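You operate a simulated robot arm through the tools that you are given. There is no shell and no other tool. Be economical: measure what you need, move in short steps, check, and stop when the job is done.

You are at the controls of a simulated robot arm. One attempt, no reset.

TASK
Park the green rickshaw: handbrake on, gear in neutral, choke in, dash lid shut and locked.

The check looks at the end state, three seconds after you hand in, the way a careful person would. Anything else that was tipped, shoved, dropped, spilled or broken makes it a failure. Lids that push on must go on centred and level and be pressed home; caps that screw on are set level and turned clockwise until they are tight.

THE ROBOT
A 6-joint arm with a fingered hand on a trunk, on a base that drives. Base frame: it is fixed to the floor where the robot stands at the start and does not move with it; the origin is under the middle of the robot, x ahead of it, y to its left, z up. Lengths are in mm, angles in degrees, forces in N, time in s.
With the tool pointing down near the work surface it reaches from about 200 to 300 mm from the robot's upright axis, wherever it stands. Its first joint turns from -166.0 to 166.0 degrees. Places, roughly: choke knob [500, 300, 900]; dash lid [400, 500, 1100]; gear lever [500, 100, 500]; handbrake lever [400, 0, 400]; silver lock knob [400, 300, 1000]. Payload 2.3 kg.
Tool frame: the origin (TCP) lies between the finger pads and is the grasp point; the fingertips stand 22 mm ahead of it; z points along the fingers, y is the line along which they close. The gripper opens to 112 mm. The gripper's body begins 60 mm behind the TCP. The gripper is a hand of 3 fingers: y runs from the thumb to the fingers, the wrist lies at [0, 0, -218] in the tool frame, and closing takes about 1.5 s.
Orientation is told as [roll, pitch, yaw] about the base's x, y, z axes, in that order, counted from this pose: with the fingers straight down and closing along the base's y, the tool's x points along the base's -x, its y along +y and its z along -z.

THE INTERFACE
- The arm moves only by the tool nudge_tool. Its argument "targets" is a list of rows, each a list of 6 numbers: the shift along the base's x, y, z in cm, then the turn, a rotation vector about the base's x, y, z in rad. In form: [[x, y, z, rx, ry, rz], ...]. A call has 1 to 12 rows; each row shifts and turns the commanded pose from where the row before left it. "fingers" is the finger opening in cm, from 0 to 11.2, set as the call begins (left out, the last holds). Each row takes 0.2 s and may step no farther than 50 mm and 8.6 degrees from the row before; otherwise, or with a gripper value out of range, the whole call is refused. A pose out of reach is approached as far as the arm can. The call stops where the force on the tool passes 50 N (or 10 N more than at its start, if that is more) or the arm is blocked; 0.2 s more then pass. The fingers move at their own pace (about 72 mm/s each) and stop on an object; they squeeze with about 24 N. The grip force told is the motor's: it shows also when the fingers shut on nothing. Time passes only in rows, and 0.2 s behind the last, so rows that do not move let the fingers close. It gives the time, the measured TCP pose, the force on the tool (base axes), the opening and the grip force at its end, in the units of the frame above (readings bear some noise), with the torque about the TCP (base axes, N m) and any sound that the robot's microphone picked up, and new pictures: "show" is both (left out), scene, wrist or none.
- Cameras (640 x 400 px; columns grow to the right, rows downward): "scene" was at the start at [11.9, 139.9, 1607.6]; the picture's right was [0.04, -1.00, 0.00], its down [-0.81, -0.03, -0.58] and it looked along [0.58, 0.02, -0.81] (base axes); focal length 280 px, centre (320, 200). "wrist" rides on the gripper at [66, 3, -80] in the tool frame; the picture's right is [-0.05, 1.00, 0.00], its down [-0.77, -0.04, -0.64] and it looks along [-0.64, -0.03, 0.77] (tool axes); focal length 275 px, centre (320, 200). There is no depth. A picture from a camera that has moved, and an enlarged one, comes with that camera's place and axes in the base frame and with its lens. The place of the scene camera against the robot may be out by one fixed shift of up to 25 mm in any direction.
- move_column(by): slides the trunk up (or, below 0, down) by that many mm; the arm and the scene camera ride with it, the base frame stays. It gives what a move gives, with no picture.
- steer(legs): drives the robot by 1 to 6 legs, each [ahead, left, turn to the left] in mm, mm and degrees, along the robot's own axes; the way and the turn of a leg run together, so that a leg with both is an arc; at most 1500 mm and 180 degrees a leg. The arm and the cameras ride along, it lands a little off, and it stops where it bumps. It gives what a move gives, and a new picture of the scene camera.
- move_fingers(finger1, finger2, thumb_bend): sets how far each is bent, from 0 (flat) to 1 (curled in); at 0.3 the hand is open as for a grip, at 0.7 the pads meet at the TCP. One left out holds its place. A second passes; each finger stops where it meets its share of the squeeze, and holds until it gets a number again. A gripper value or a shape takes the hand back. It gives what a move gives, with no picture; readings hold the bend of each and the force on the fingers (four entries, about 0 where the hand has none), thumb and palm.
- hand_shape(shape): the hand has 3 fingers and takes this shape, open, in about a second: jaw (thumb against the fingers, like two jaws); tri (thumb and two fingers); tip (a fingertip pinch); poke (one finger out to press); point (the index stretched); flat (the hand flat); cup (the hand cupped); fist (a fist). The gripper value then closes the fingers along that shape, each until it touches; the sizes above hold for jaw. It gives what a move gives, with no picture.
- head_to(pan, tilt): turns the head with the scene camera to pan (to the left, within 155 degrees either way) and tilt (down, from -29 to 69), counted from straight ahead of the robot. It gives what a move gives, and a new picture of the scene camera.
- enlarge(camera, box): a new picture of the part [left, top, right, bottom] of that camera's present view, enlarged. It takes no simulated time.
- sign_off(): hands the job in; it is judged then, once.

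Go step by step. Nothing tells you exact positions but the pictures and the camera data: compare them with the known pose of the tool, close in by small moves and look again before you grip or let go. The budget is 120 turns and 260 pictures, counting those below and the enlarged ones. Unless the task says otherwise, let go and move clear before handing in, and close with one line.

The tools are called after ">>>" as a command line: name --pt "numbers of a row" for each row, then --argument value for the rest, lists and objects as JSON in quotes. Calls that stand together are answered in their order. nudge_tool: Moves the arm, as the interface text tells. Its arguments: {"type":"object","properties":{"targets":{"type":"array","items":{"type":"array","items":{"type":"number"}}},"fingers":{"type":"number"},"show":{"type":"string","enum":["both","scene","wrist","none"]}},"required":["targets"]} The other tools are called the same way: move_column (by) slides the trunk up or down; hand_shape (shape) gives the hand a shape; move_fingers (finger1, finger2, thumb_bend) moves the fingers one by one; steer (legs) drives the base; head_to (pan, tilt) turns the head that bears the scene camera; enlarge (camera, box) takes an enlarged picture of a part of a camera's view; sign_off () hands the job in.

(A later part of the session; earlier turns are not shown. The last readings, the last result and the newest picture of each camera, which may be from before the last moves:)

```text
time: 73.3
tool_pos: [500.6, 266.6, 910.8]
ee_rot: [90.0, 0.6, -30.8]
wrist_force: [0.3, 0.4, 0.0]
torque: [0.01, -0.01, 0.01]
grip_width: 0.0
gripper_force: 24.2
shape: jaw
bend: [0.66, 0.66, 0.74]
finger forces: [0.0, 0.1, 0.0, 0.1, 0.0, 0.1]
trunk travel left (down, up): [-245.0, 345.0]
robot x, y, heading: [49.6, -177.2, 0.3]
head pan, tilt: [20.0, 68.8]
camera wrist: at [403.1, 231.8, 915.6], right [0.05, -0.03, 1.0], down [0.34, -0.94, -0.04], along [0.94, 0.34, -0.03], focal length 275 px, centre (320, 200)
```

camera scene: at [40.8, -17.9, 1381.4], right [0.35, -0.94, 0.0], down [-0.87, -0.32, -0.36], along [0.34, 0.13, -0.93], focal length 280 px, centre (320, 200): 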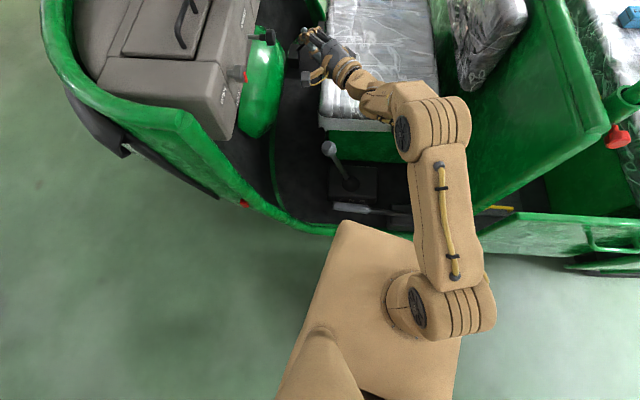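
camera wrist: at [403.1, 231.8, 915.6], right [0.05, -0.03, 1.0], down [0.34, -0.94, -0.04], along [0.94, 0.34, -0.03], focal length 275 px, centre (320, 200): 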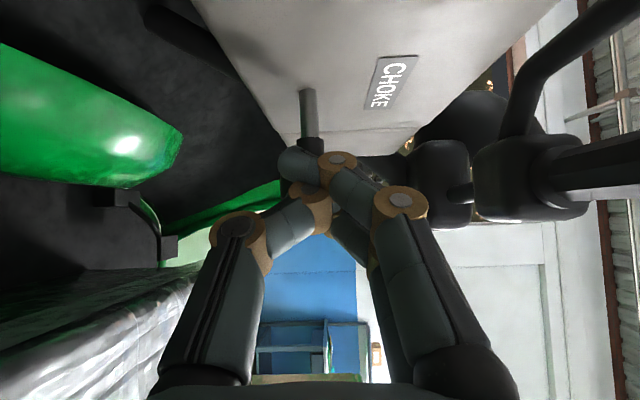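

The fingers slid beside the knob; refined triangulation puts its face at (543,287,907). Back off and realign.

>>> nudge_tool --pt "0.6 -2.2 0 0 0 0" --pt "0.6 -2 0 0 0 0" --pt "1.4 0 -0.2 0 0 0" --pt "1.3 0.8 0 0 0 0" --pt "0 0 0 0 0 0" --show "wrist"

```text
time: 74.5
tool_pos: [541.5, 232.3, 907.7]
ee_rot: [90.0, 0.5, -30.7]
wrist_force: [-0.2, -0.1, -1.1]
torque: [0.0, -0.01, 0.01]
grip_width: 0.1
gripper_force: 24.8
shape: jaw
bend: [0.66, 0.66, 0.74]
finger forces: [0.1, 0.1, 0.0, 0.0, 0.1, 0.1]
trunk travel left (down, up): [-245.0, 345.0]
robot x, y, heading: [47.2, -171.0, 0.3]
head pan, tilt: [20.0, 68.8]
camera wrist: at [443.6, 197.8, 912.9], right [0.05, -0.03, 1.0], down [0.34, -0.94, -0.04], along [0.94, 0.34, -0.03], focal length 275 px, centre (320, 200)
```

wrist: 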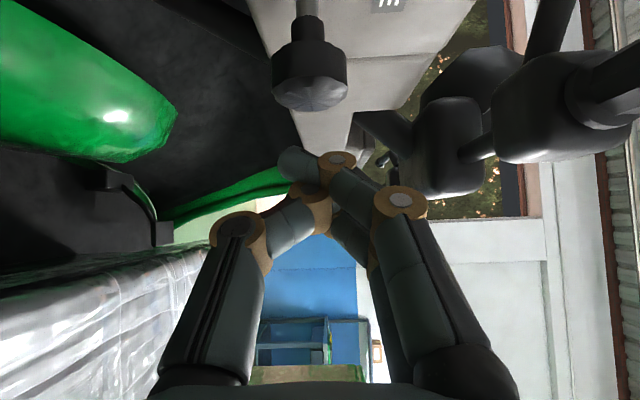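

Now aligned exactly (lateral error <1 mm, 36 mm gap). Push.

>>> nudge_tool --pt "-0.3 1.1 0 0 0 0" --pt "-0.3 1.1 0 0 0 0" --pt "-0.3 1.1 0 0 0 0" --pt "-0.3 1.1 0 0 0 0" --pt "-0.3 1.1 0 0 0 0" --show "wrist"

```text
time: 75.8
tool_pos: [527.6, 284.3, 909.5]
ee_rot: [90.2, 0.7, -31.0]
wrist_force: [6.3, -15.4, 3.2]
torque: [-0.09, -0.08, -0.11]
grip_width: 0.0
gripper_force: 24.0
shape: jaw
bend: [0.7, 0.66, 0.75]
finger forces: [18.5, 0.0, 0.0, 0.0, 0.1, 0.0]
trunk travel left (down, up): [-245.0, 345.0]
robot x, y, heading: [48.4, -176.0, 0.2]
head pan, tilt: [20.0, 68.8]
camera wrist: at [428.9, 249.1, 914.0], right [0.05, -0.03, 1.0], down [0.34, -0.94, -0.05], along [0.94, 0.34, -0.03], focal length 275 px, centre (320, 200)
```

wrist: 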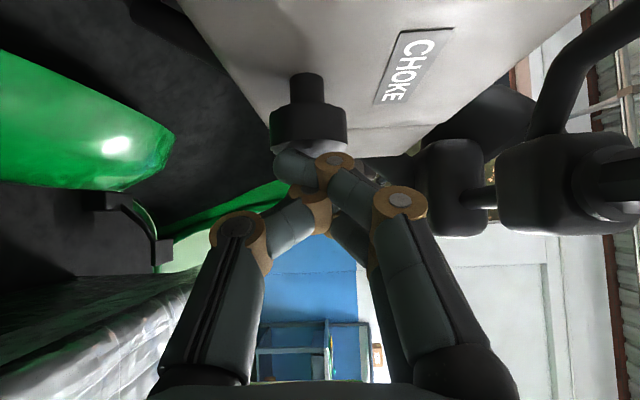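

The choke is moving in. Continue until it bottoms.

>>> nudge_tool --pt "-0.25 0.9 0 0 0 0" --pt "-0.25 0.9 0 0 0 0" --pt "-0.25 0.9 0 0 0 0" --show "wrist"

```text
time: 76.6
tool_pos: [521.7, 301.4, 912.0]
ee_rot: [90.6, 0.5, -31.4]
wrist_force: [-9.0, -35.9, 1.9]
torque: [-0.47, -0.05, -0.15]
grip_width: 0.0
gripper_force: 24.5
shape: jaw
bend: [0.72, 0.73, 0.77]
finger forces: [20.4, 26.7, 0.0, 0.1, 17.7, 0.0]
trunk travel left (down, up): [-245.0, 345.0]
robot x, y, heading: [49.8, -176.2, -0.1]
head pan, tilt: [20.0, 68.8]
stopped in row 3: the force on the tool passed its limit at 53 N (the readings are from after the stop); the commanded pose is now the measured one
camera wrist: at [423.2, 267.1, 916.7], right [0.04, -0.04, 1.0], down [0.33, -0.94, -0.05], along [0.94, 0.33, -0.03], focal length 275 px, centre (320, 200)
```

wrist: 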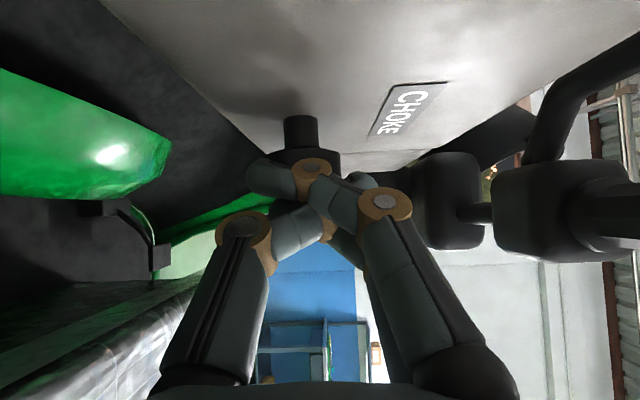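

Bottomed out at 53 N. Back off and check that it stays in.

>>> nudge_tool --pt "0.4 -2 0 0 0 0" --pt "0.6 -2.5 0 0 0 0" --pt "0.6 -2.5 0 0 0 0" --pt "-1 -2 0 0 0 0" --pt "0 0 0 0 0 0" --show "wrist"

```text
time: 77.8
tool_pos: [525.8, 219.5, 906.9]
ee_rot: [90.1, 0.6, -30.9]
wrist_force: [0.9, 0.5, -0.4]
torque: [-0.01, 0.03, -0.01]
grip_width: 0.0
gripper_force: 24.4
shape: jaw
bend: [0.69, 0.68, 0.76]
finger forces: [0.1, 0.0, 0.1, 0.0, 0.1, 0.0]
trunk travel left (down, up): [-245.0, 345.0]
robot x, y, heading: [52.6, -175.6, 0.1]
head pan, tilt: [20.0, 68.8]
camera wrist: at [428.3, 184.0, 911.7], right [0.05, -0.03, 1.0], down [0.33, -0.94, -0.04], along [0.94, 0.33, -0.03], focal length 275 px, centre (320, 200)
```

wrist: 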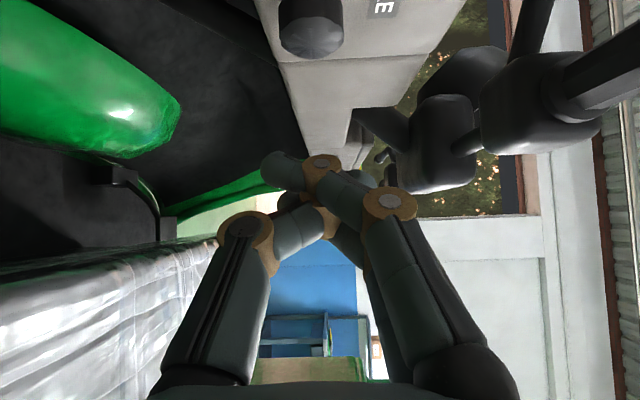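

The choke stays in. Next the gear lever and handbrake: I'll retract and swing the tool to point forward-down.

>>> nudge_tool --pt "-0.5 -2 0 0 0 0" --pt "-0.7 -1.4 0.8 -0.138 -0.036 0" --pt "-0.7 -1.2 0.8 -0.138 -0.036 0" --pt "-0.7 -1 0.8 -0.138 -0.036 0" --pt "-0.7 -1 0.8 -0.138 -0.036 0" --pt "-0.7 -1 0.8 -0.138 -0.036 0" --pt "-0.7 -1 0.8 -0.138 -0.036 0" --pt "-0.7 -1 0.8 -0.138 -0.036 0" --pt "-0.7 -1 0.8 -0.138 -0.036 0" --pt "-0.7 -1 0.8 -0.138 -0.036 0" --pt "-0.7 -1 0.8 -0.138 -0.036 0" --pt "-0.7 -1 0.8 -0.138 -0.036 0" --fingers 11.2

```text
time: 80.4
tool_pos: [443.8, 84.2, 995.7]
ee_rot: [0.5, -45.7, 14.0]
wrist_force: [-0.8, -0.2, -0.7]
torque: [-0.01, -0.01, 0.01]
grip_width: 111.8
gripper_force: 0.0
shape: jaw
bend: [0.3, 0.3, 0.3]
finger forces: [0.0, 0.0, 0.1, 0.0, 0.1, 0.0]
trunk travel left (down, up): [-245.0, 345.0]
robot x, y, heading: [50.7, -176.8, 0.1]
head pan, tilt: [20.0, 68.8]
camera scene: at [41.1, -18.3, 1311.3], right [0.35, -0.94, 0.0], down [-0.87, -0.32, -0.36], along [0.34, 0.13, -0.93], focal length 280 px, centre (320, 200)
camera wrist: at [343.0, 61.3, 1005.9], right [-0.22, 0.98, 0.04], down [0.09, -0.02, 1.0], along [0.97, 0.22, -0.09], focal length 275 px, centre (320, 200)
```

scene: 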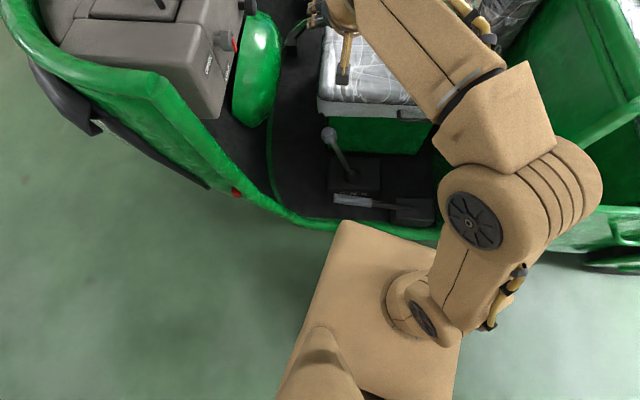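
wrist: 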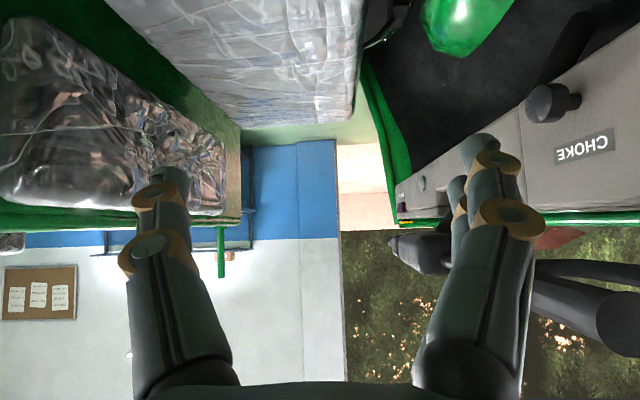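

Choke confirmed in. Lower the trunk and look for the gear lever knob (near 470,117,650).

>>> move_column --by -220

>>> nudge_tool --pt "-2 0 0 0 0.14 0" --pt "-2 0 0 0 0.14 0"

```text
time: 82.7
tool_pos: [443.1, 85.6, 775.2]
ee_rot: [0.7, -45.6, 13.8]
wrist_force: [0.4, -0.4, 0.3]
torque: [0.05, -0.03, 0.03]
grip_width: 112.0
gripper_force: 0.0
shape: jaw
bend: [0.3, 0.3, 0.3]
finger forces: [0.0, 0.1, 0.1, 0.0, 0.0, 0.1]
trunk travel left (down, up): [-25.0, 565.0]
robot x, y, heading: [50.3, -173.9, 0.4]
head pan, tilt: [20.0, 68.8]
```

```text
time: 83.3
tool_pos: [403.8, 86.2, 776.4]
ee_rot: [5.2, -29.9, 11.1]
wrist_force: [-0.2, 0.6, 0.4]
torque: [0.04, 0.0, 0.04]
grip_width: 111.8
gripper_force: 0.1
shape: jaw
bend: [0.3, 0.3, 0.3]
finger forces: [0.1, 0.1, 0.0, 0.0, 0.0, 0.0]
trunk travel left (down, up): [-25.0, 565.0]
robot x, y, heading: [51.0, -174.4, 0.3]
head pan, tilt: [20.0, 68.8]
camera scene: at [41.2, -18.4, 1091.4], right [0.35, -0.94, 0.0], down [-0.87, -0.32, -0.36], along [0.34, 0.13, -0.93], focal length 280 px, centre (320, 200)
camera wrist: at [310.2, 62.6, 814.3], right [-0.2, 0.98, 0.1], down [0.37, -0.02, 0.93], along [0.91, 0.22, -0.35], focal length 275 px, centre (320, 200)
```

scene: 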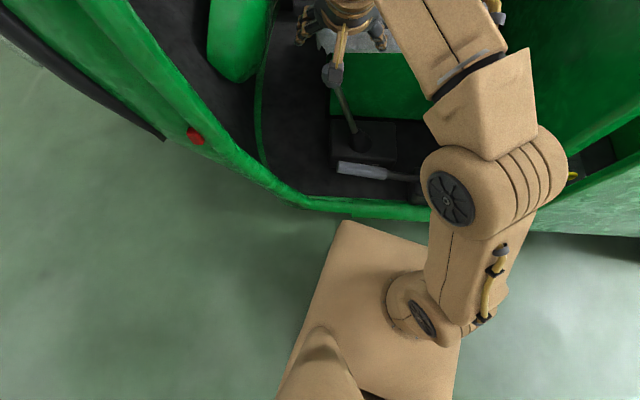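
wrist: 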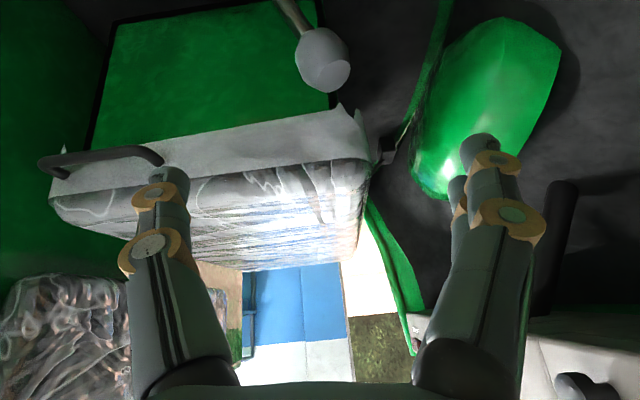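

Gear knob is at about (468,115,632), leaning toward F (+y). I'll straddle it from above with the open hand.

>>> nudge_tool --pt "1 0.8 -2.8 0 0 0" --pt "1 0.8 -2.8 0 0 0" --pt "1 0.7 -2.7 0 0 0" --pt "0 0 0 0 0 0"

```text
time: 84.3
tool_pos: [434.5, 106.9, 692.4]
ee_rot: [5.0, -30.0, 11.2]
wrist_force: [-0.7, 0.2, 1.2]
torque: [-0.03, -0.02, 0.02]
grip_width: 111.9
gripper_force: 0.1
shape: jaw
bend: [0.3, 0.3, 0.3]
finger forces: [0.1, 0.0, 0.1, 0.1, 0.0, 0.0]
trunk travel left (down, up): [-25.0, 565.0]
robot x, y, heading: [46.7, -172.3, 0.2]
head pan, tilt: [20.0, 68.8]
camera scene: at [41.2, -18.3, 1091.4], right [0.35, -0.94, 0.0], down [-0.87, -0.32, -0.36], along [0.34, 0.13, -0.93], focal length 280 px, centre (320, 200)
camera wrist: at [340.8, 85.3, 730.1], right [-0.2, 0.98, 0.1], down [0.36, -0.02, 0.93], along [0.91, 0.22, -0.35], focal length 275 px, centre (320, 200)
```

scene: 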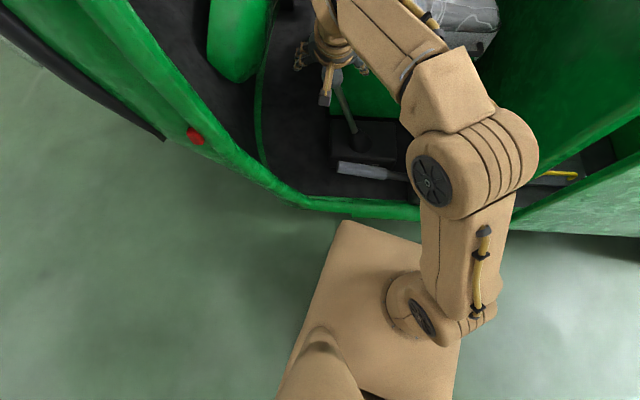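
wrist: 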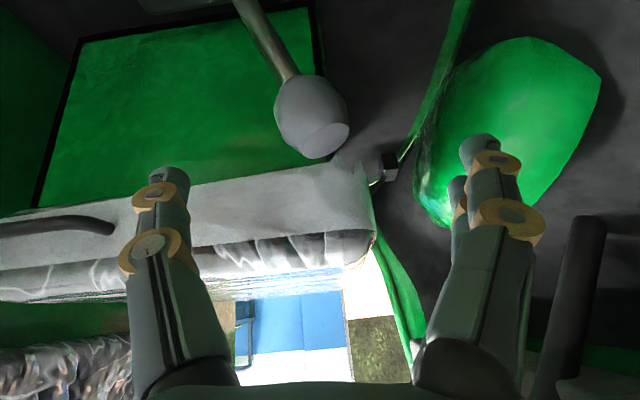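

Knob refined to (477,118,621). Descend to straddle it.

>>> nudge_tool --pt "1.4 0.35 -2.3 0 0 0" --pt "1.4 0.35 -2.3 0 0 0" --pt "1 0.3 -1.7 0 0 0" --pt "0 0 0 0 0 0" --show "wrist"

```text
time: 85.3
tool_pos: [473.9, 114.2, 630.2]
ee_rot: [5.0, -30.0, 11.1]
wrist_force: [-0.5, 0.4, -0.6]
torque: [0.0, 0.01, -0.01]
grip_width: 112.0
gripper_force: 0.1
shape: jaw
bend: [0.3, 0.3, 0.3]
finger forces: [0.0, 0.1, 0.1, 0.0, 0.0, 0.0]
trunk travel left (down, up): [-25.0, 565.0]
robot x, y, heading: [50.3, -175.2, 0.4]
head pan, tilt: [20.0, 68.8]
camera wrist: at [379.6, 92.4, 668.3], right [-0.2, 0.98, 0.1], down [0.36, -0.02, 0.93], along [0.91, 0.22, -0.35], focal length 275 px, centre (320, 200)
```

wrist: 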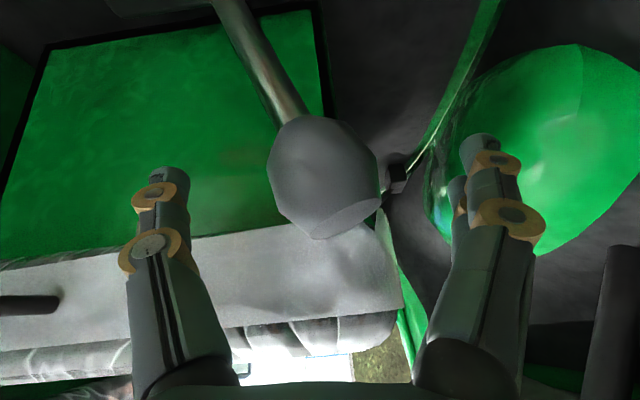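

Straddled well. I'll close to a loose cage and move along -y' in steps, watching the lever.

>>> nudge_tool --pt "0 0 0 0 0 0" --pt "0 0 0 0 0 0" --pt "0 0 0 0 0 0" --pt "0 0 0 0 0 0" --pt "0.3 -1.2 0.3 0 0 0" --pt "0.3 -1.2 0.3 0 0 0" --pt "0.3 -1.2 0.3 0 0 0" --fingers 5.5

```text
time: 86.9
tool_pos: [483.2, 80.5, 639.8]
ee_rot: [5.1, -30.0, 11.1]
wrist_force: [-0.2, 3.3, 2.6]
torque: [0.13, 0.02, 0.01]
grip_width: 58.8
gripper_force: 0.0
shape: jaw
bend: [0.72, 0.72, 0.7]
finger forces: [1.8, 2.2, 0.0, 0.0, 0.0, 0.1]
trunk travel left (down, up): [-25.0, 565.0]
robot x, y, heading: [51.4, -173.8, 0.1]
head pan, tilt: [20.0, 68.8]
camera scene: at [40.7, -18.1, 1091.4], right [0.35, -0.94, 0.0], down [-0.87, -0.32, -0.36], along [0.34, 0.13, -0.93], focal length 280 px, centre (320, 200)
camera wrist: at [388.4, 58.1, 677.9], right [-0.2, 0.98, 0.1], down [0.36, -0.02, 0.93], along [0.91, 0.22, -0.35], focal length 275 px, centre (320, 200)
```

scene: 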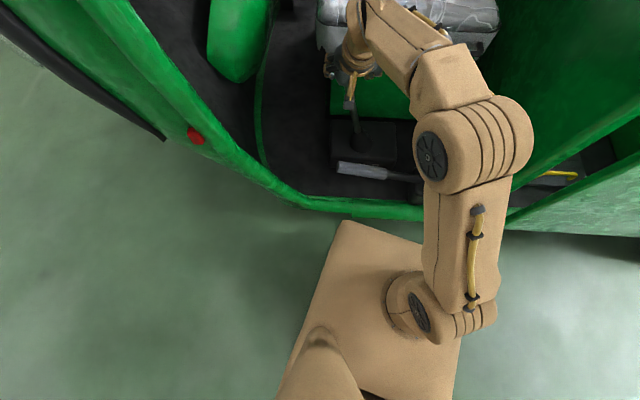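
wrist: 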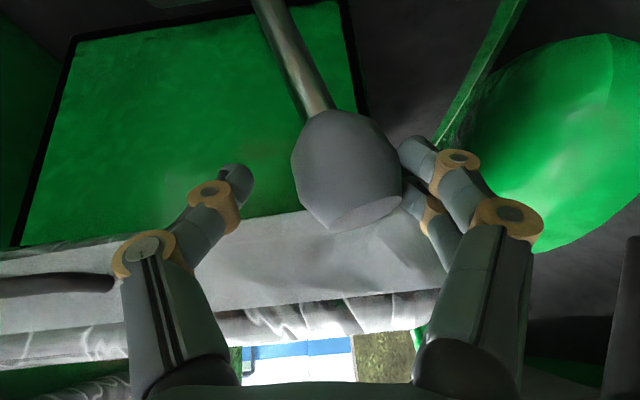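

The lever follows (lean ≈21°→15°). Continue toward upright in smaller steps.

>>> nudge_tool --pt "0.3 -1.1 0.25 0 0 0" --pt "0.3 -1.1 0.2 0 0 0" --show "wrist"

```text
time: 87.5
tool_pos: [488.1, 59.5, 643.7]
ee_rot: [5.0, -30.0, 11.3]
wrist_force: [0.1, -0.7, 0.7]
torque: [0.04, -0.02, -0.03]
grip_width: 55.8
gripper_force: 0.0
shape: jaw
bend: [0.73, 0.72, 0.7]
finger forces: [0.0, 0.4, 0.1, 0.1, 0.0, 0.0]
trunk travel left (down, up): [-25.0, 565.0]
robot x, y, heading: [48.8, -177.0, 0.3]
head pan, tilt: [20.0, 68.8]
camera wrist: at [393.2, 37.3, 681.1], right [-0.2, 0.98, 0.1], down [0.36, -0.02, 0.93], along [0.91, 0.22, -0.35], focal length 275 px, centre (320, 200)
```

wrist: 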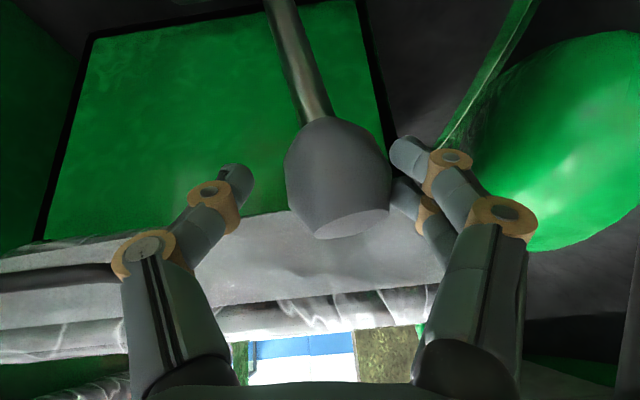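

Let me check the lever against the F-N-R plate in the scene view.

>>> enlarge --camera "scene" --box '[300, 60, 420, 200]'

>>> head_to --pan 25 --tilt 50

```text
2.86 times, centred on (360, 130) of scene
camera zoom: at [41.2, -18.3, 1091.3], right [0.35, -0.94, 0.0], down [-0.87, -0.32, -0.36], along [0.34, 0.13, -0.93], focal length 799 px, centre (206, 400)
```

zoom: 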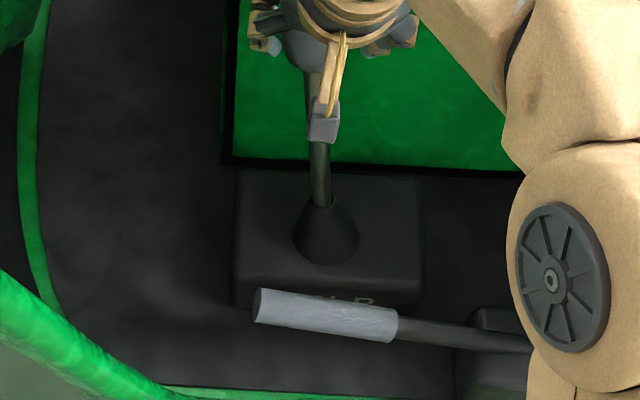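

```text
time: 88.3
tool_pos: [487.7, 59.9, 644.3]
ee_rot: [4.9, -30.0, 11.3]
wrist_force: [1.1, 0.0, 0.7]
torque: [-0.01, -0.01, -0.03]
grip_width: 56.0
gripper_force: 0.0
shape: jaw
bend: [0.73, 0.72, 0.7]
finger forces: [0.0, 0.4, 0.0, 0.0, 0.0, 0.0]
trunk travel left (down, up): [-25.0, 565.0]
robot x, y, heading: [50.1, -176.4, 0.4]
head pan, tilt: [25.0, 50.0]
camera scene: at [58.3, -4.9, 1113.2], right [0.43, -0.9, 0.0], down [-0.69, -0.33, -0.64], along [0.58, 0.27, -0.77], focal length 280 px, centre (320, 200)
```

scene: 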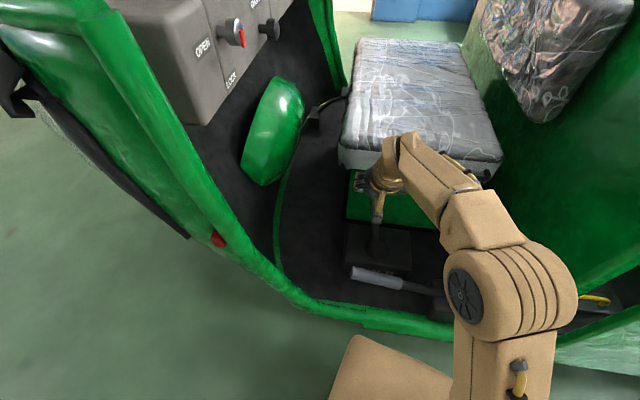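

The lever still leans about 12° to F. Continue ~25 mm, then check.

>>> nudge_tool --pt "0.3 -1.15 0.15 0 0 0" --pt "0.3 -1.15 0.15 0 0 0" --pt "0.15 -0.6 0.1 0 0 0" --pt "0 0 0 0 0 0"

>>> enlarge --camera "scene" --box '[320, 150, 480, 310]'

```text
time: 89.3
tool_pos: [494.4, 29.7, 645.8]
ee_rot: [5.0, -30.0, 11.2]
wrist_force: [-0.5, -1.4, -0.5]
torque: [0.01, -0.01, 0.0]
grip_width: 57.6
gripper_force: 0.1
shape: jaw
bend: [0.73, 0.73, 0.7]
finger forces: [0.0, 0.1, 0.1, 0.0, 1.3, 0.1]
trunk travel left (down, up): [-25.0, 565.0]
robot x, y, heading: [53.5, -171.6, 0.4]
head pan, tilt: [25.0, 50.0]
camera scene: at [58.5, -5.0, 1113.3], right [0.43, -0.9, 0.0], down [-0.69, -0.33, -0.64], along [0.58, 0.27, -0.77], focal length 280 px, centre (320, 200)
camera wrist: at [400.2, 7.4, 684.5], right [-0.2, 0.98, 0.1], down [0.36, -0.02, 0.93], along [0.91, 0.22, -0.35], focal length 275 px, centre (320, 200)
```

scene: 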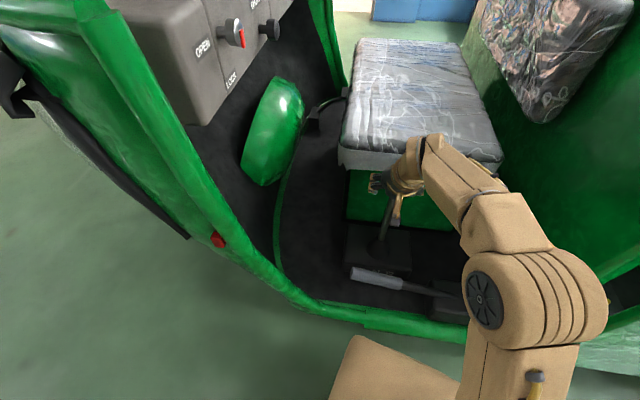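
wrist: 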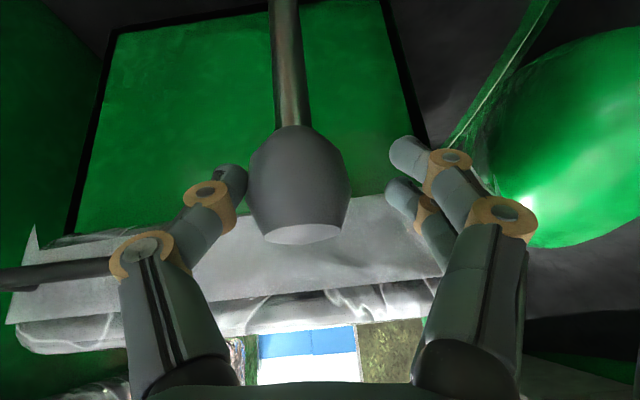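

```text
2.50 times, centred on (400, 230) of scene
camera zoom: at [58.5, -5.0, 1113.3], right [0.43, -0.9, 0.0], down [-0.69, -0.33, -0.64], along [0.58, 0.27, -0.77], focal length 699 px, centre (120, 125)
```

zoom: 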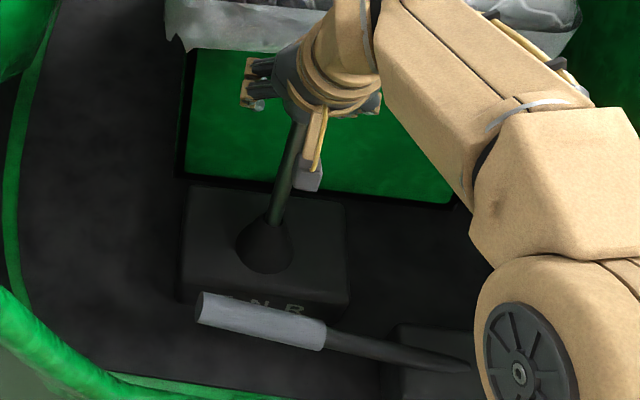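

The lever snapped upright into the N detent. Open the hand and back off, then re-check.

>>> nudge_tool --pt "0 0 0 0 0 0" --pt "0 0 0 0 0 0" --pt "0 0 0 0 0 0" --pt "-1.4 -0.3 2.4 0 0 0" --pt "-1.9 -0.4 3.2 0 0 0" --pt "-1.9 -0.4 3.2 0 0 0" --fingers 11.2

>>> enlarge --camera "scene" --box '[320, 150, 480, 310]'

```text
time: 90.8
tool_pos: [443.8, 17.1, 733.4]
ee_rot: [5.0, -29.8, 11.2]
wrist_force: [-0.1, -0.1, -0.1]
torque: [0.01, -0.04, -0.01]
grip_width: 112.0
gripper_force: 0.0
shape: jaw
bend: [0.3, 0.3, 0.3]
finger forces: [0.1, 0.0, 0.0, 0.0, 0.1, 0.0]
trunk travel left (down, up): [-25.0, 565.0]
robot x, y, heading: [50.9, -173.4, 0.1]
head pan, tilt: [25.0, 50.0]
camera scene: at [58.4, -4.8, 1113.3], right [0.43, -0.9, 0.0], down [-0.69, -0.33, -0.64], along [0.58, 0.27, -0.77], focal length 280 px, centre (320, 200)
camera wrist: at [349.4, -6.1, 771.6], right [-0.2, 0.98, 0.1], down [0.36, -0.02, 0.93], along [0.91, 0.22, -0.35], focal length 275 px, centre (320, 200)
```

scene: 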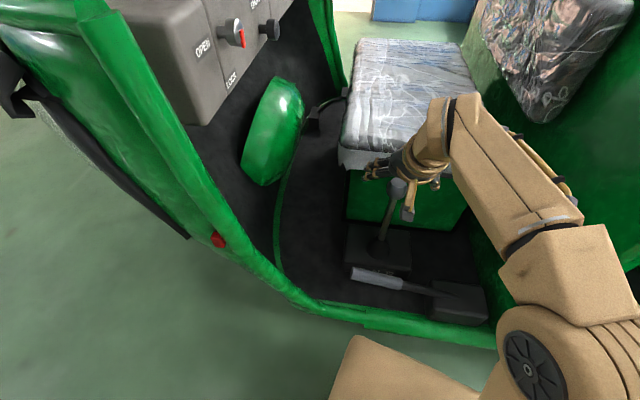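
wrist: 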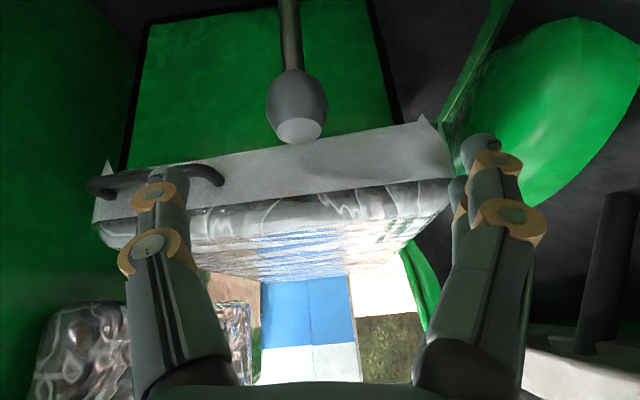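

```text
2.50 times, centred on (400, 230) of scene
camera zoom: at [58.4, -4.8, 1113.3], right [0.43, -0.9, 0.0], down [-0.69, -0.33, -0.64], along [0.58, 0.27, -0.77], focal length 699 px, centre (120, 125)
```

zoom: 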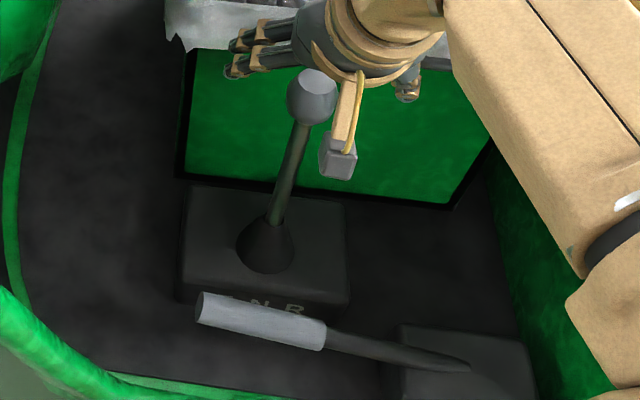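

Gear is in N. The handbrake lever runs from a pivot near (430,-207) to its end near (367,46), z≈447. I'll turn the tool straight down with the jaws across the lever and hover above.

>>> nudge_tool --pt "-1.6 -0.6 0 -0.027 0.13 0" --pt "-1.6 -0.6 0 -0.027 0.13 0" --pt "-1.6 -0.6 0 -0.027 0.13 0" --pt "-1.6 -0.6 0 -0.027 0.13 0" --pt "0 0 -1 0 0 0.143" --pt "0 0 -1 0 0 0.143" --pt "0 0 -1 0 0 0.143" --pt "0 0 -1 0 0 0.143" --pt "0 0 -1 0 0 0.143" --pt "0 0 -1 0 0 0.143" --show "wrist"

>>> nudge_tool --pt "0 0 -1 0 0 0.143" --pt "0 0 -1 0 0 0.143" --pt "0 0 -1 0 0 0.143" --pt "0 0 -1 0 0 0.143" --pt "0 0 -1 0 0 0.143"

```text
time: 93.0
tool_pos: [379.0, -3.0, 674.4]
ee_rot: [4.7, 0.5, 60.4]
wrist_force: [0.5, -0.2, -0.2]
torque: [-0.02, -0.01, 0.01]
grip_width: 111.7
gripper_force: 0.1
shape: jaw
bend: [0.3, 0.3, 0.3]
finger forces: [0.0, 0.0, 0.0, 0.0, 0.0, 0.1]
trunk travel left (down, up): [-25.0, 565.0]
robot x, y, heading: [51.5, -176.1, 0.3]
head pan, tilt: [25.0, 50.0]
camera wrist: at [350.8, -62.4, 756.9], right [-0.84, 0.53, 0.08], down [0.46, 0.63, 0.62], along [0.28, 0.56, -0.78], focal length 275 px, centre (320, 200)
```

wrist: 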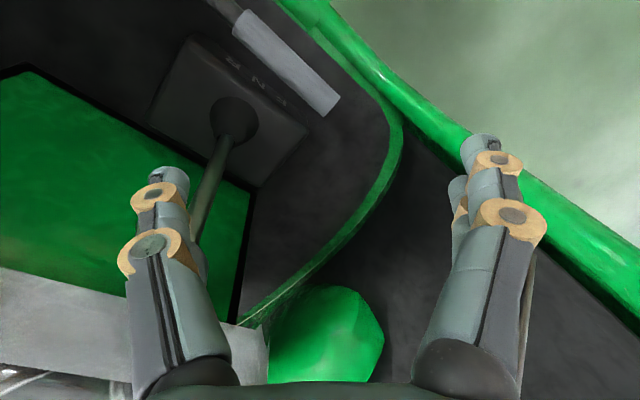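

```text
time: 94.2
tool_pos: [327.4, 28.4, 586.4]
ee_rot: [4.4, 0.7, 101.1]
wrist_force: [-0.6, 0.0, 0.8]
torque: [0.0, -0.03, -0.03]
grip_width: 111.8
gripper_force: 0.1
shape: jaw
bend: [0.3, 0.3, 0.3]
finger forces: [0.0, 0.0, 0.0, 0.0, 0.0, 0.0]
out of reach, approached as far as the arm can: row 3, 4, 5
trunk travel left (down, up): [-25.0, 565.0]
robot x, y, heading: [48.5, -175.9, 0.1]
head pan, tilt: [25.0, 50.0]
camera scene: at [58.4, -4.9, 1113.3], right [0.43, -0.9, 0.0], down [-0.69, -0.33, -0.64], along [0.58, 0.27, -0.77], focal length 280 px, centre (320, 200)
camera wrist: at [343.1, -34.9, 669.2], right [-0.99, -0.14, 0.07], down [-0.07, 0.78, 0.62], along [-0.15, 0.61, -0.78], focal length 275 px, centre (320, 200)
```

scene: 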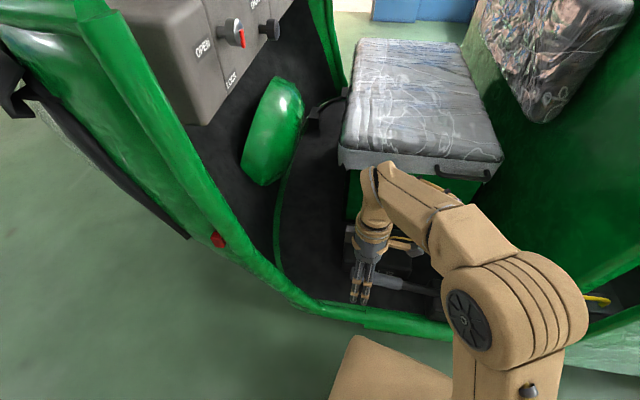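
wrist: 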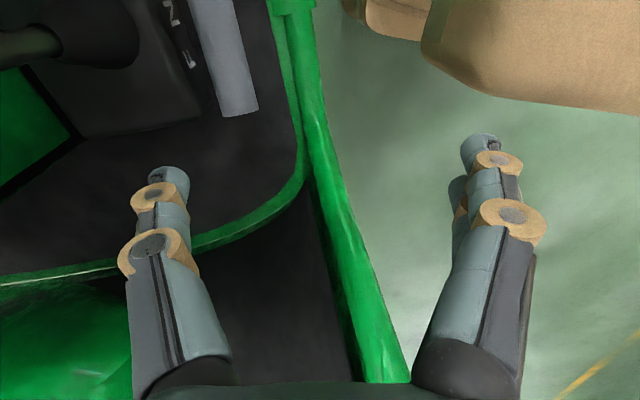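

Yaw in this direction hits a joint limit. I'll go the other way: turn the hand back, keep it high and in front of the robot, then move the base left so the opposite yaw is comfortable.

>>> nudge_tool --pt "0 0 3 0 0 -0.143" --pt "0 0 3 0 0 -0.143" --pt "0 -1 2 0 0 -0.143" --pt "0 -1.5 2 0 0 -0.143" --pt "0 -1.5 1 0 0 -0.143" --pt "0 -1.5 1 0 0 -0.143" --pt "0 -1.5 1 0 0 -0.143" --pt "0 -1.5 0 0 0 -0.143" --pt "0 -1.5 0 0 0 -0.143" --pt "0 -1.5 0 0 0 -0.143" --pt "0 -1.5 0 0 0 -0.143" --pt "0 -1.5 0 0 0 -0.143" --show "none"

>>> nudge_tool --pt "0 -1 0 0 0 -0.143" --pt "0 -1 0 0 0 -0.143" --pt "0 0 0 0 0 0"

```text
time: 96.8
tool_pos: [327.1, -117.2, 716.8]
ee_rot: [4.7, 0.5, 2.8]
wrist_force: [0.0, 0.5, -0.2]
torque: [0.02, 0.01, -0.01]
grip_width: 111.9
gripper_force: 0.0
shape: jaw
bend: [0.3, 0.3, 0.3]
finger forces: [0.1, 0.0, 0.1, 0.0, 0.0, 0.0]
trunk travel left (down, up): [-25.0, 565.0]
robot x, y, heading: [49.1, -174.0, 0.1]
head pan, tilt: [25.0, 50.0]
```

```text
time: 97.5
tool_pos: [326.5, -137.7, 716.9]
ee_rot: [4.6, 0.3, -13.4]
wrist_force: [-0.3, 0.5, -0.2]
torque: [0.02, 0.01, 0.06]
grip_width: 112.0
gripper_force: 0.0
shape: jaw
bend: [0.3, 0.3, 0.3]
finger forces: [0.0, 0.1, 0.0, 0.0, 0.0, 0.1]
trunk travel left (down, up): [-25.0, 565.0]
robot x, y, heading: [47.5, -175.5, 0.3]
head pan, tilt: [25.0, 50.0]
camera scene: at [58.3, -4.9, 1113.3], right [0.43, -0.9, 0.0], down [-0.69, -0.33, -0.64], along [0.58, 0.27, -0.77], focal length 280 px, centre (320, 200)
camera wrist: at [262.5, -126.1, 799.5], right [0.28, 0.96, 0.08], down [0.73, -0.27, 0.62], along [0.62, -0.11, -0.78], focal length 275 px, centre (320, 200)
```

scene: 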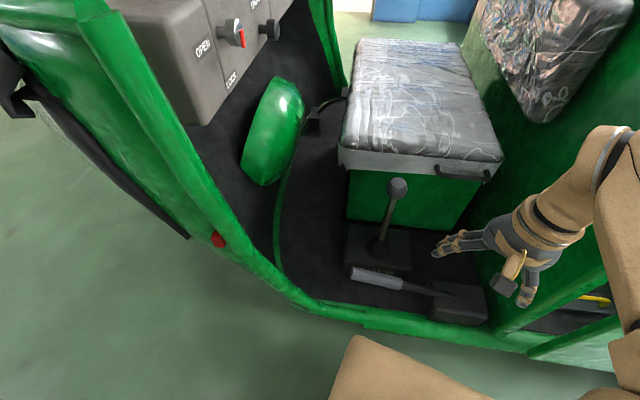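
wrist: 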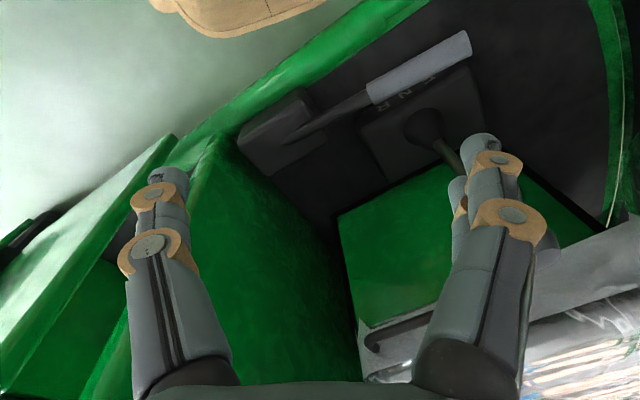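

Good view of the lever. Now back off 40 mm and shift the base left 280 mm.

>>> steer --legs '[[-40, 0, 0], [0, 285, 0]]'

```text
time: 100.0
tool_pos: [284.9, 152.0, 717.4]
ee_rot: [4.6, 0.5, -13.7]
wrist_force: [0.0, 0.0, 0.8]
torque: [0.01, 0.01, 0.04]
grip_width: 111.9
gripper_force: 0.0
shape: jaw
bend: [0.3, 0.3, 0.3]
finger forces: [0.0, 0.0, 0.0, 0.0, 0.0, 0.0]
trunk travel left (down, up): [-25.0, 565.0]
robot x, y, heading: [8.8, 114.7, -0.4]
head pan, tilt: [25.0, 50.0]
camera scene: at [18.3, 285.7, 1113.3], right [0.42, -0.91, 0.0], down [-0.69, -0.32, -0.64], along [0.58, 0.27, -0.77], focal length 280 px, centre (320, 200)
```

scene: 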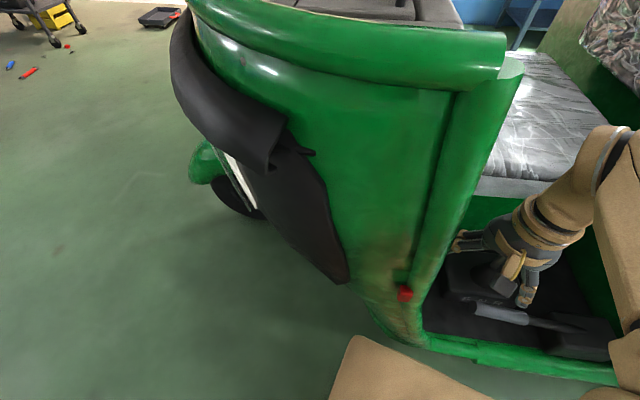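

Now move to hover over the grip while yawing to about -65°.

>>> nudge_tool --pt "0 -2.5 0 0 0 -0.13" --pt "0.5 -2.5 0 -0.02 0 -0.13" --pt "1.5 -2.3 -1 -0.02 0 -0.13" --pt "1.8 -2.2 -1 -0.02 0 -0.13" --pt "1.8 -2.1 -1 -0.02 0 -0.13" --pt "1.8 -2.1 -1 0 0 -0.13" --pt "1.8 -2.1 -1 0 0 -0.13" --pt "0 0 -2 0 0 0" --pt "0 0 0 0 0 0"

```text
time: 102.0
tool_pos: [376.9, -5.5, 644.9]
ee_rot: [1.0, -2.2, -65.8]
wrist_force: [0.4, 0.3, -0.6]
torque: [0.01, 0.01, 0.02]
grip_width: 111.9
gripper_force: 0.1
shape: jaw
bend: [0.3, 0.3, 0.3]
finger forces: [0.0, 0.0, 0.0, 0.0, 0.0, 0.0]
trunk travel left (down, up): [-25.0, 565.0]
robot x, y, heading: [7.0, 115.5, -0.4]
head pan, tilt: [25.0, 50.0]
camera scene: at [18.4, 285.7, 1113.3], right [0.42, -0.91, 0.0], down [-0.69, -0.32, -0.64], along [0.58, 0.27, -0.77], focal length 280 px, centre (320, 200)
camera wrist: at [350.7, 58.1, 724.9], right [0.93, 0.37, 0.02], down [0.26, -0.7, 0.66], along [0.26, -0.61, -0.75], focal length 275 px, centre (320, 200)
```

scene: 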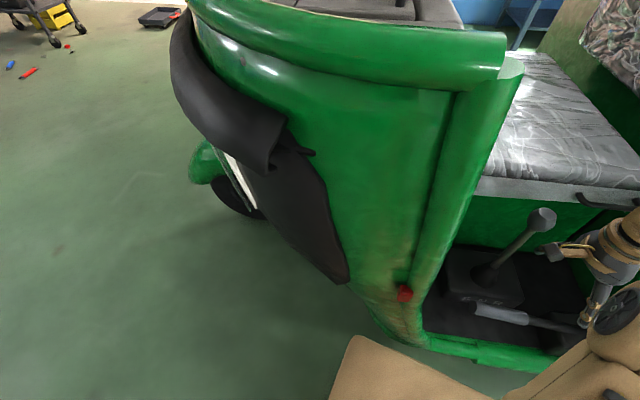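
wrist: 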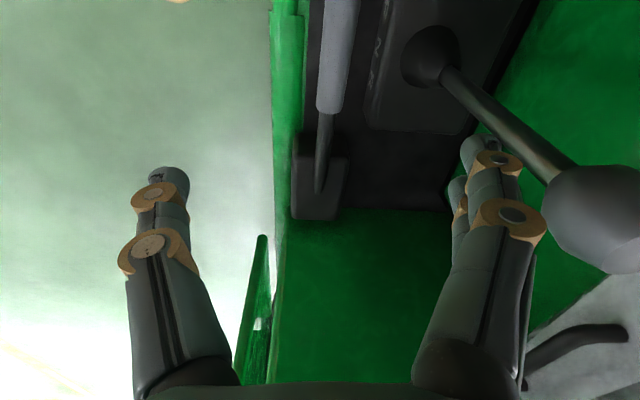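

No limits here, and the jaws are square to the lever. Lever is 13 mm to the +tool-y side; shift and descend to a lower hover.

>>> nudge_tool --pt "0.6 0.25 -3 0 0.02 0" --pt "0.6 0.25 -3 0 0.02 0" --pt "0 0 -3 0 0 0" --pt "0 0 -3 0 0 0" --pt "0 0 0 0 0 0" --fingers 7

```text
time: 103.2
tool_pos: [388.0, -1.7, 525.9]
ee_rot: [-1.1, -1.3, -65.6]
wrist_force: [-0.8, 0.3, -0.3]
torque: [0.02, -0.02, 0.0]
grip_width: 70.2
gripper_force: 0.0
shape: jaw
bend: [0.71, 0.71, 0.69]
finger forces: [0.1, 0.0, 0.0, 0.0, 0.0, 0.1]
trunk travel left (down, up): [-25.0, 565.0]
robot x, y, heading: [5.2, 118.9, 0.1]
head pan, tilt: [25.0, 50.0]
camera scene: at [18.4, 285.7, 1113.3], right [0.42, -0.91, 0.0], down [-0.69, -0.32, -0.64], along [0.58, 0.27, -0.77], focal length 280 px, centre (320, 200)
camera wrist: at [365.3, 61.9, 606.5], right [0.93, 0.37, -0.02], down [0.29, -0.7, 0.65], along [0.23, -0.61, -0.76], focal length 275 px, centre (320, 200)
```

scene: 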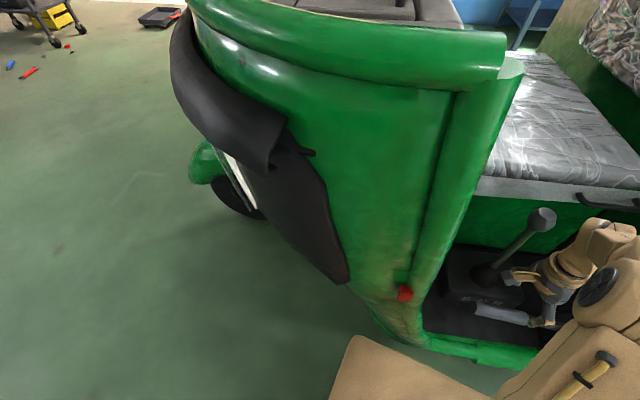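
wrist: 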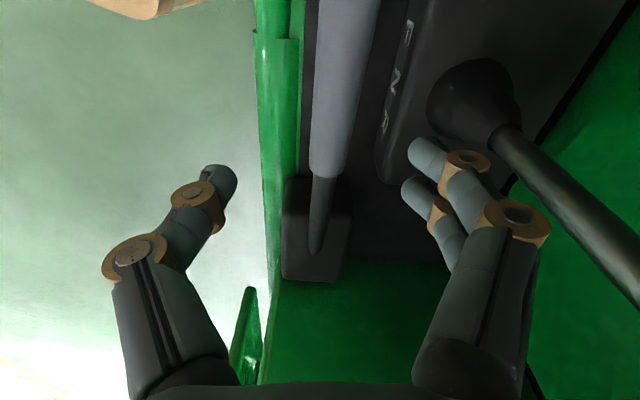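

The lever sits at z≈408, at (404,5) in plan here. Shift onto it with a 50 mm opening and descend part way.

>>> nudge_tool --pt "1.6 0.7 -2 0 0 0" --pt "0 0 -2.5 0 0 0" --pt "0 0 -2.5 0 0 0" --pt "0 0 0 0 0 0" --fingers 5.2

```text
time: 104.2
tool_pos: [405.6, 4.9, 457.7]
ee_rot: [-1.0, -1.4, -65.6]
wrist_force: [-0.2, 0.2, 0.2]
torque: [-0.02, -0.01, 0.02]
grip_width: 52.6
gripper_force: 0.1
shape: jaw
bend: [0.73, 0.73, 0.7]
finger forces: [0.0, 0.1, 0.0, 0.1, 0.1, 0.1]
trunk travel left (down, up): [-25.0, 565.0]
robot x, y, heading: [5.9, 114.7, -0.2]
head pan, tilt: [25.0, 50.0]
camera scene: at [18.4, 285.7, 1113.3], right [0.42, -0.91, 0.0], down [-0.69, -0.32, -0.64], along [0.58, 0.27, -0.77], focal length 280 px, centre (320, 200)
camera wrist: at [382.3, 69.3, 537.9], right [0.93, 0.37, -0.02], down [0.29, -0.7, 0.65], along [0.23, -0.61, -0.76], focal length 275 px, centre (320, 200)
```

scene: 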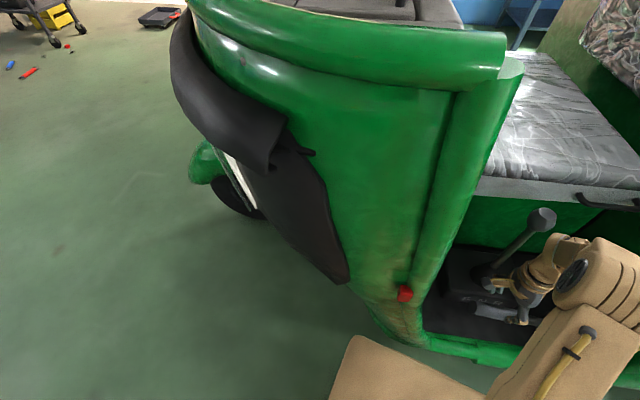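
wrist: 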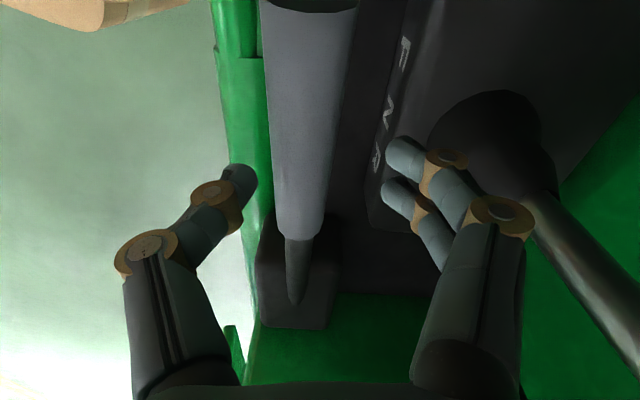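

Lever is ~8 mm to the thumb side; correct and descend the last 40 mm.

>>> nudge_tool --pt "-0.7 -0.3 0 0 0 0" --pt "0 0 -1.3 0 0 0" --pt "0 0 -1.3 0 0 0" --pt "0 0 -1.2 0 0 0" --pt "0 0 0 0 0 0" --show "wrist"

```text
time: 105.4
tool_pos: [399.1, 3.1, 419.3]
ee_rot: [-0.9, -1.4, -65.8]
wrist_force: [-0.1, 0.2, 0.3]
torque: [-0.02, 0.0, 0.0]
grip_width: 52.5
gripper_force: 0.0
shape: jaw
bend: [0.73, 0.73, 0.7]
finger forces: [0.0, 0.0, 0.0, 0.0, 0.0, 0.1]
trunk travel left (down, up): [-25.0, 565.0]
robot x, y, heading: [11.8, 117.7, -0.3]
head pan, tilt: [25.0, 50.0]
camera wrist: at [376.0, 66.5, 499.7], right [0.93, 0.37, -0.02], down [0.29, -0.7, 0.65], along [0.23, -0.61, -0.76], focal length 275 px, centre (320, 200)
```

wrist: 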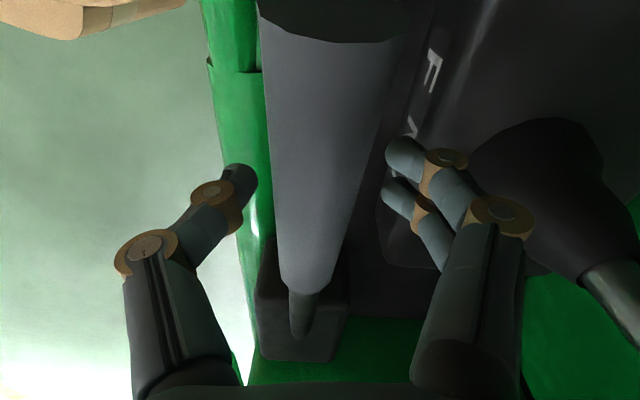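

Straddled and centred. Lower 5 mm more and close on the grip.

>>> nudge_tool --pt "0 0 -0.5 0 0 0" --pt "0 0 0 0 0 0" --show "none"

>>> nudge_tool --pt "0 0 0 0 0 0" --pt "0 0 0 0 0 0" --pt "0 0 0 0 0 0" --pt "0 0 0 0 0 0" --pt "0 0 0 0 0 0" --fingers 0 --show "wrist"

```text
time: 106.0
tool_pos: [397.8, 1.8, 416.3]
ee_rot: [-1.2, -1.2, -65.6]
wrist_force: [-0.6, 0.8, -1.1]
torque: [-0.05, 0.03, 0.01]
grip_width: 52.4
gripper_force: 0.1
shape: jaw
bend: [0.73, 0.73, 0.7]
finger forces: [0.0, 0.0, 0.0, 0.1, 0.1, 0.0]
trunk travel left (down, up): [-25.0, 565.0]
robot x, y, heading: [9.8, 118.4, -0.3]
head pan, tilt: [25.0, 50.0]
```

```text
time: 107.2
tool_pos: [398.4, 2.3, 414.3]
ee_rot: [-1.1, -1.2, -65.8]
wrist_force: [-5.2, -1.0, -6.5]
torque: [0.01, -0.02, -0.06]
grip_width: 11.0
gripper_force: 24.1
shape: jaw
bend: [0.71, 0.71, 0.74]
finger forces: [8.8, 8.8, 0.0, 0.0, 21.5, 0.0]
trunk travel left (down, up): [-25.0, 565.0]
robot x, y, heading: [10.5, 116.8, 0.3]
head pan, tilt: [25.0, 50.0]
camera wrist: at [375.7, 66.2, 495.1], right [0.93, 0.37, -0.02], down [0.29, -0.7, 0.65], along [0.23, -0.61, -0.76], focal length 275 px, centre (320, 200)
```

wrist: 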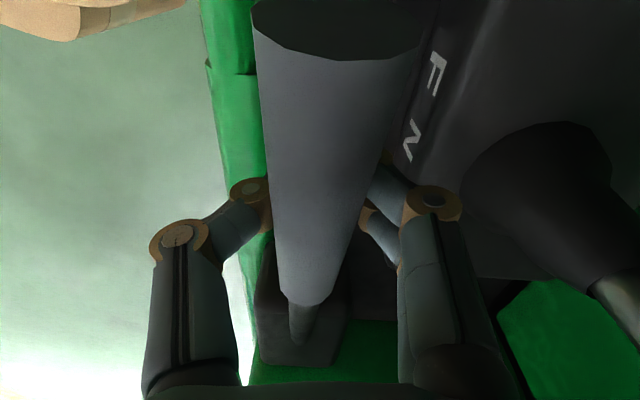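

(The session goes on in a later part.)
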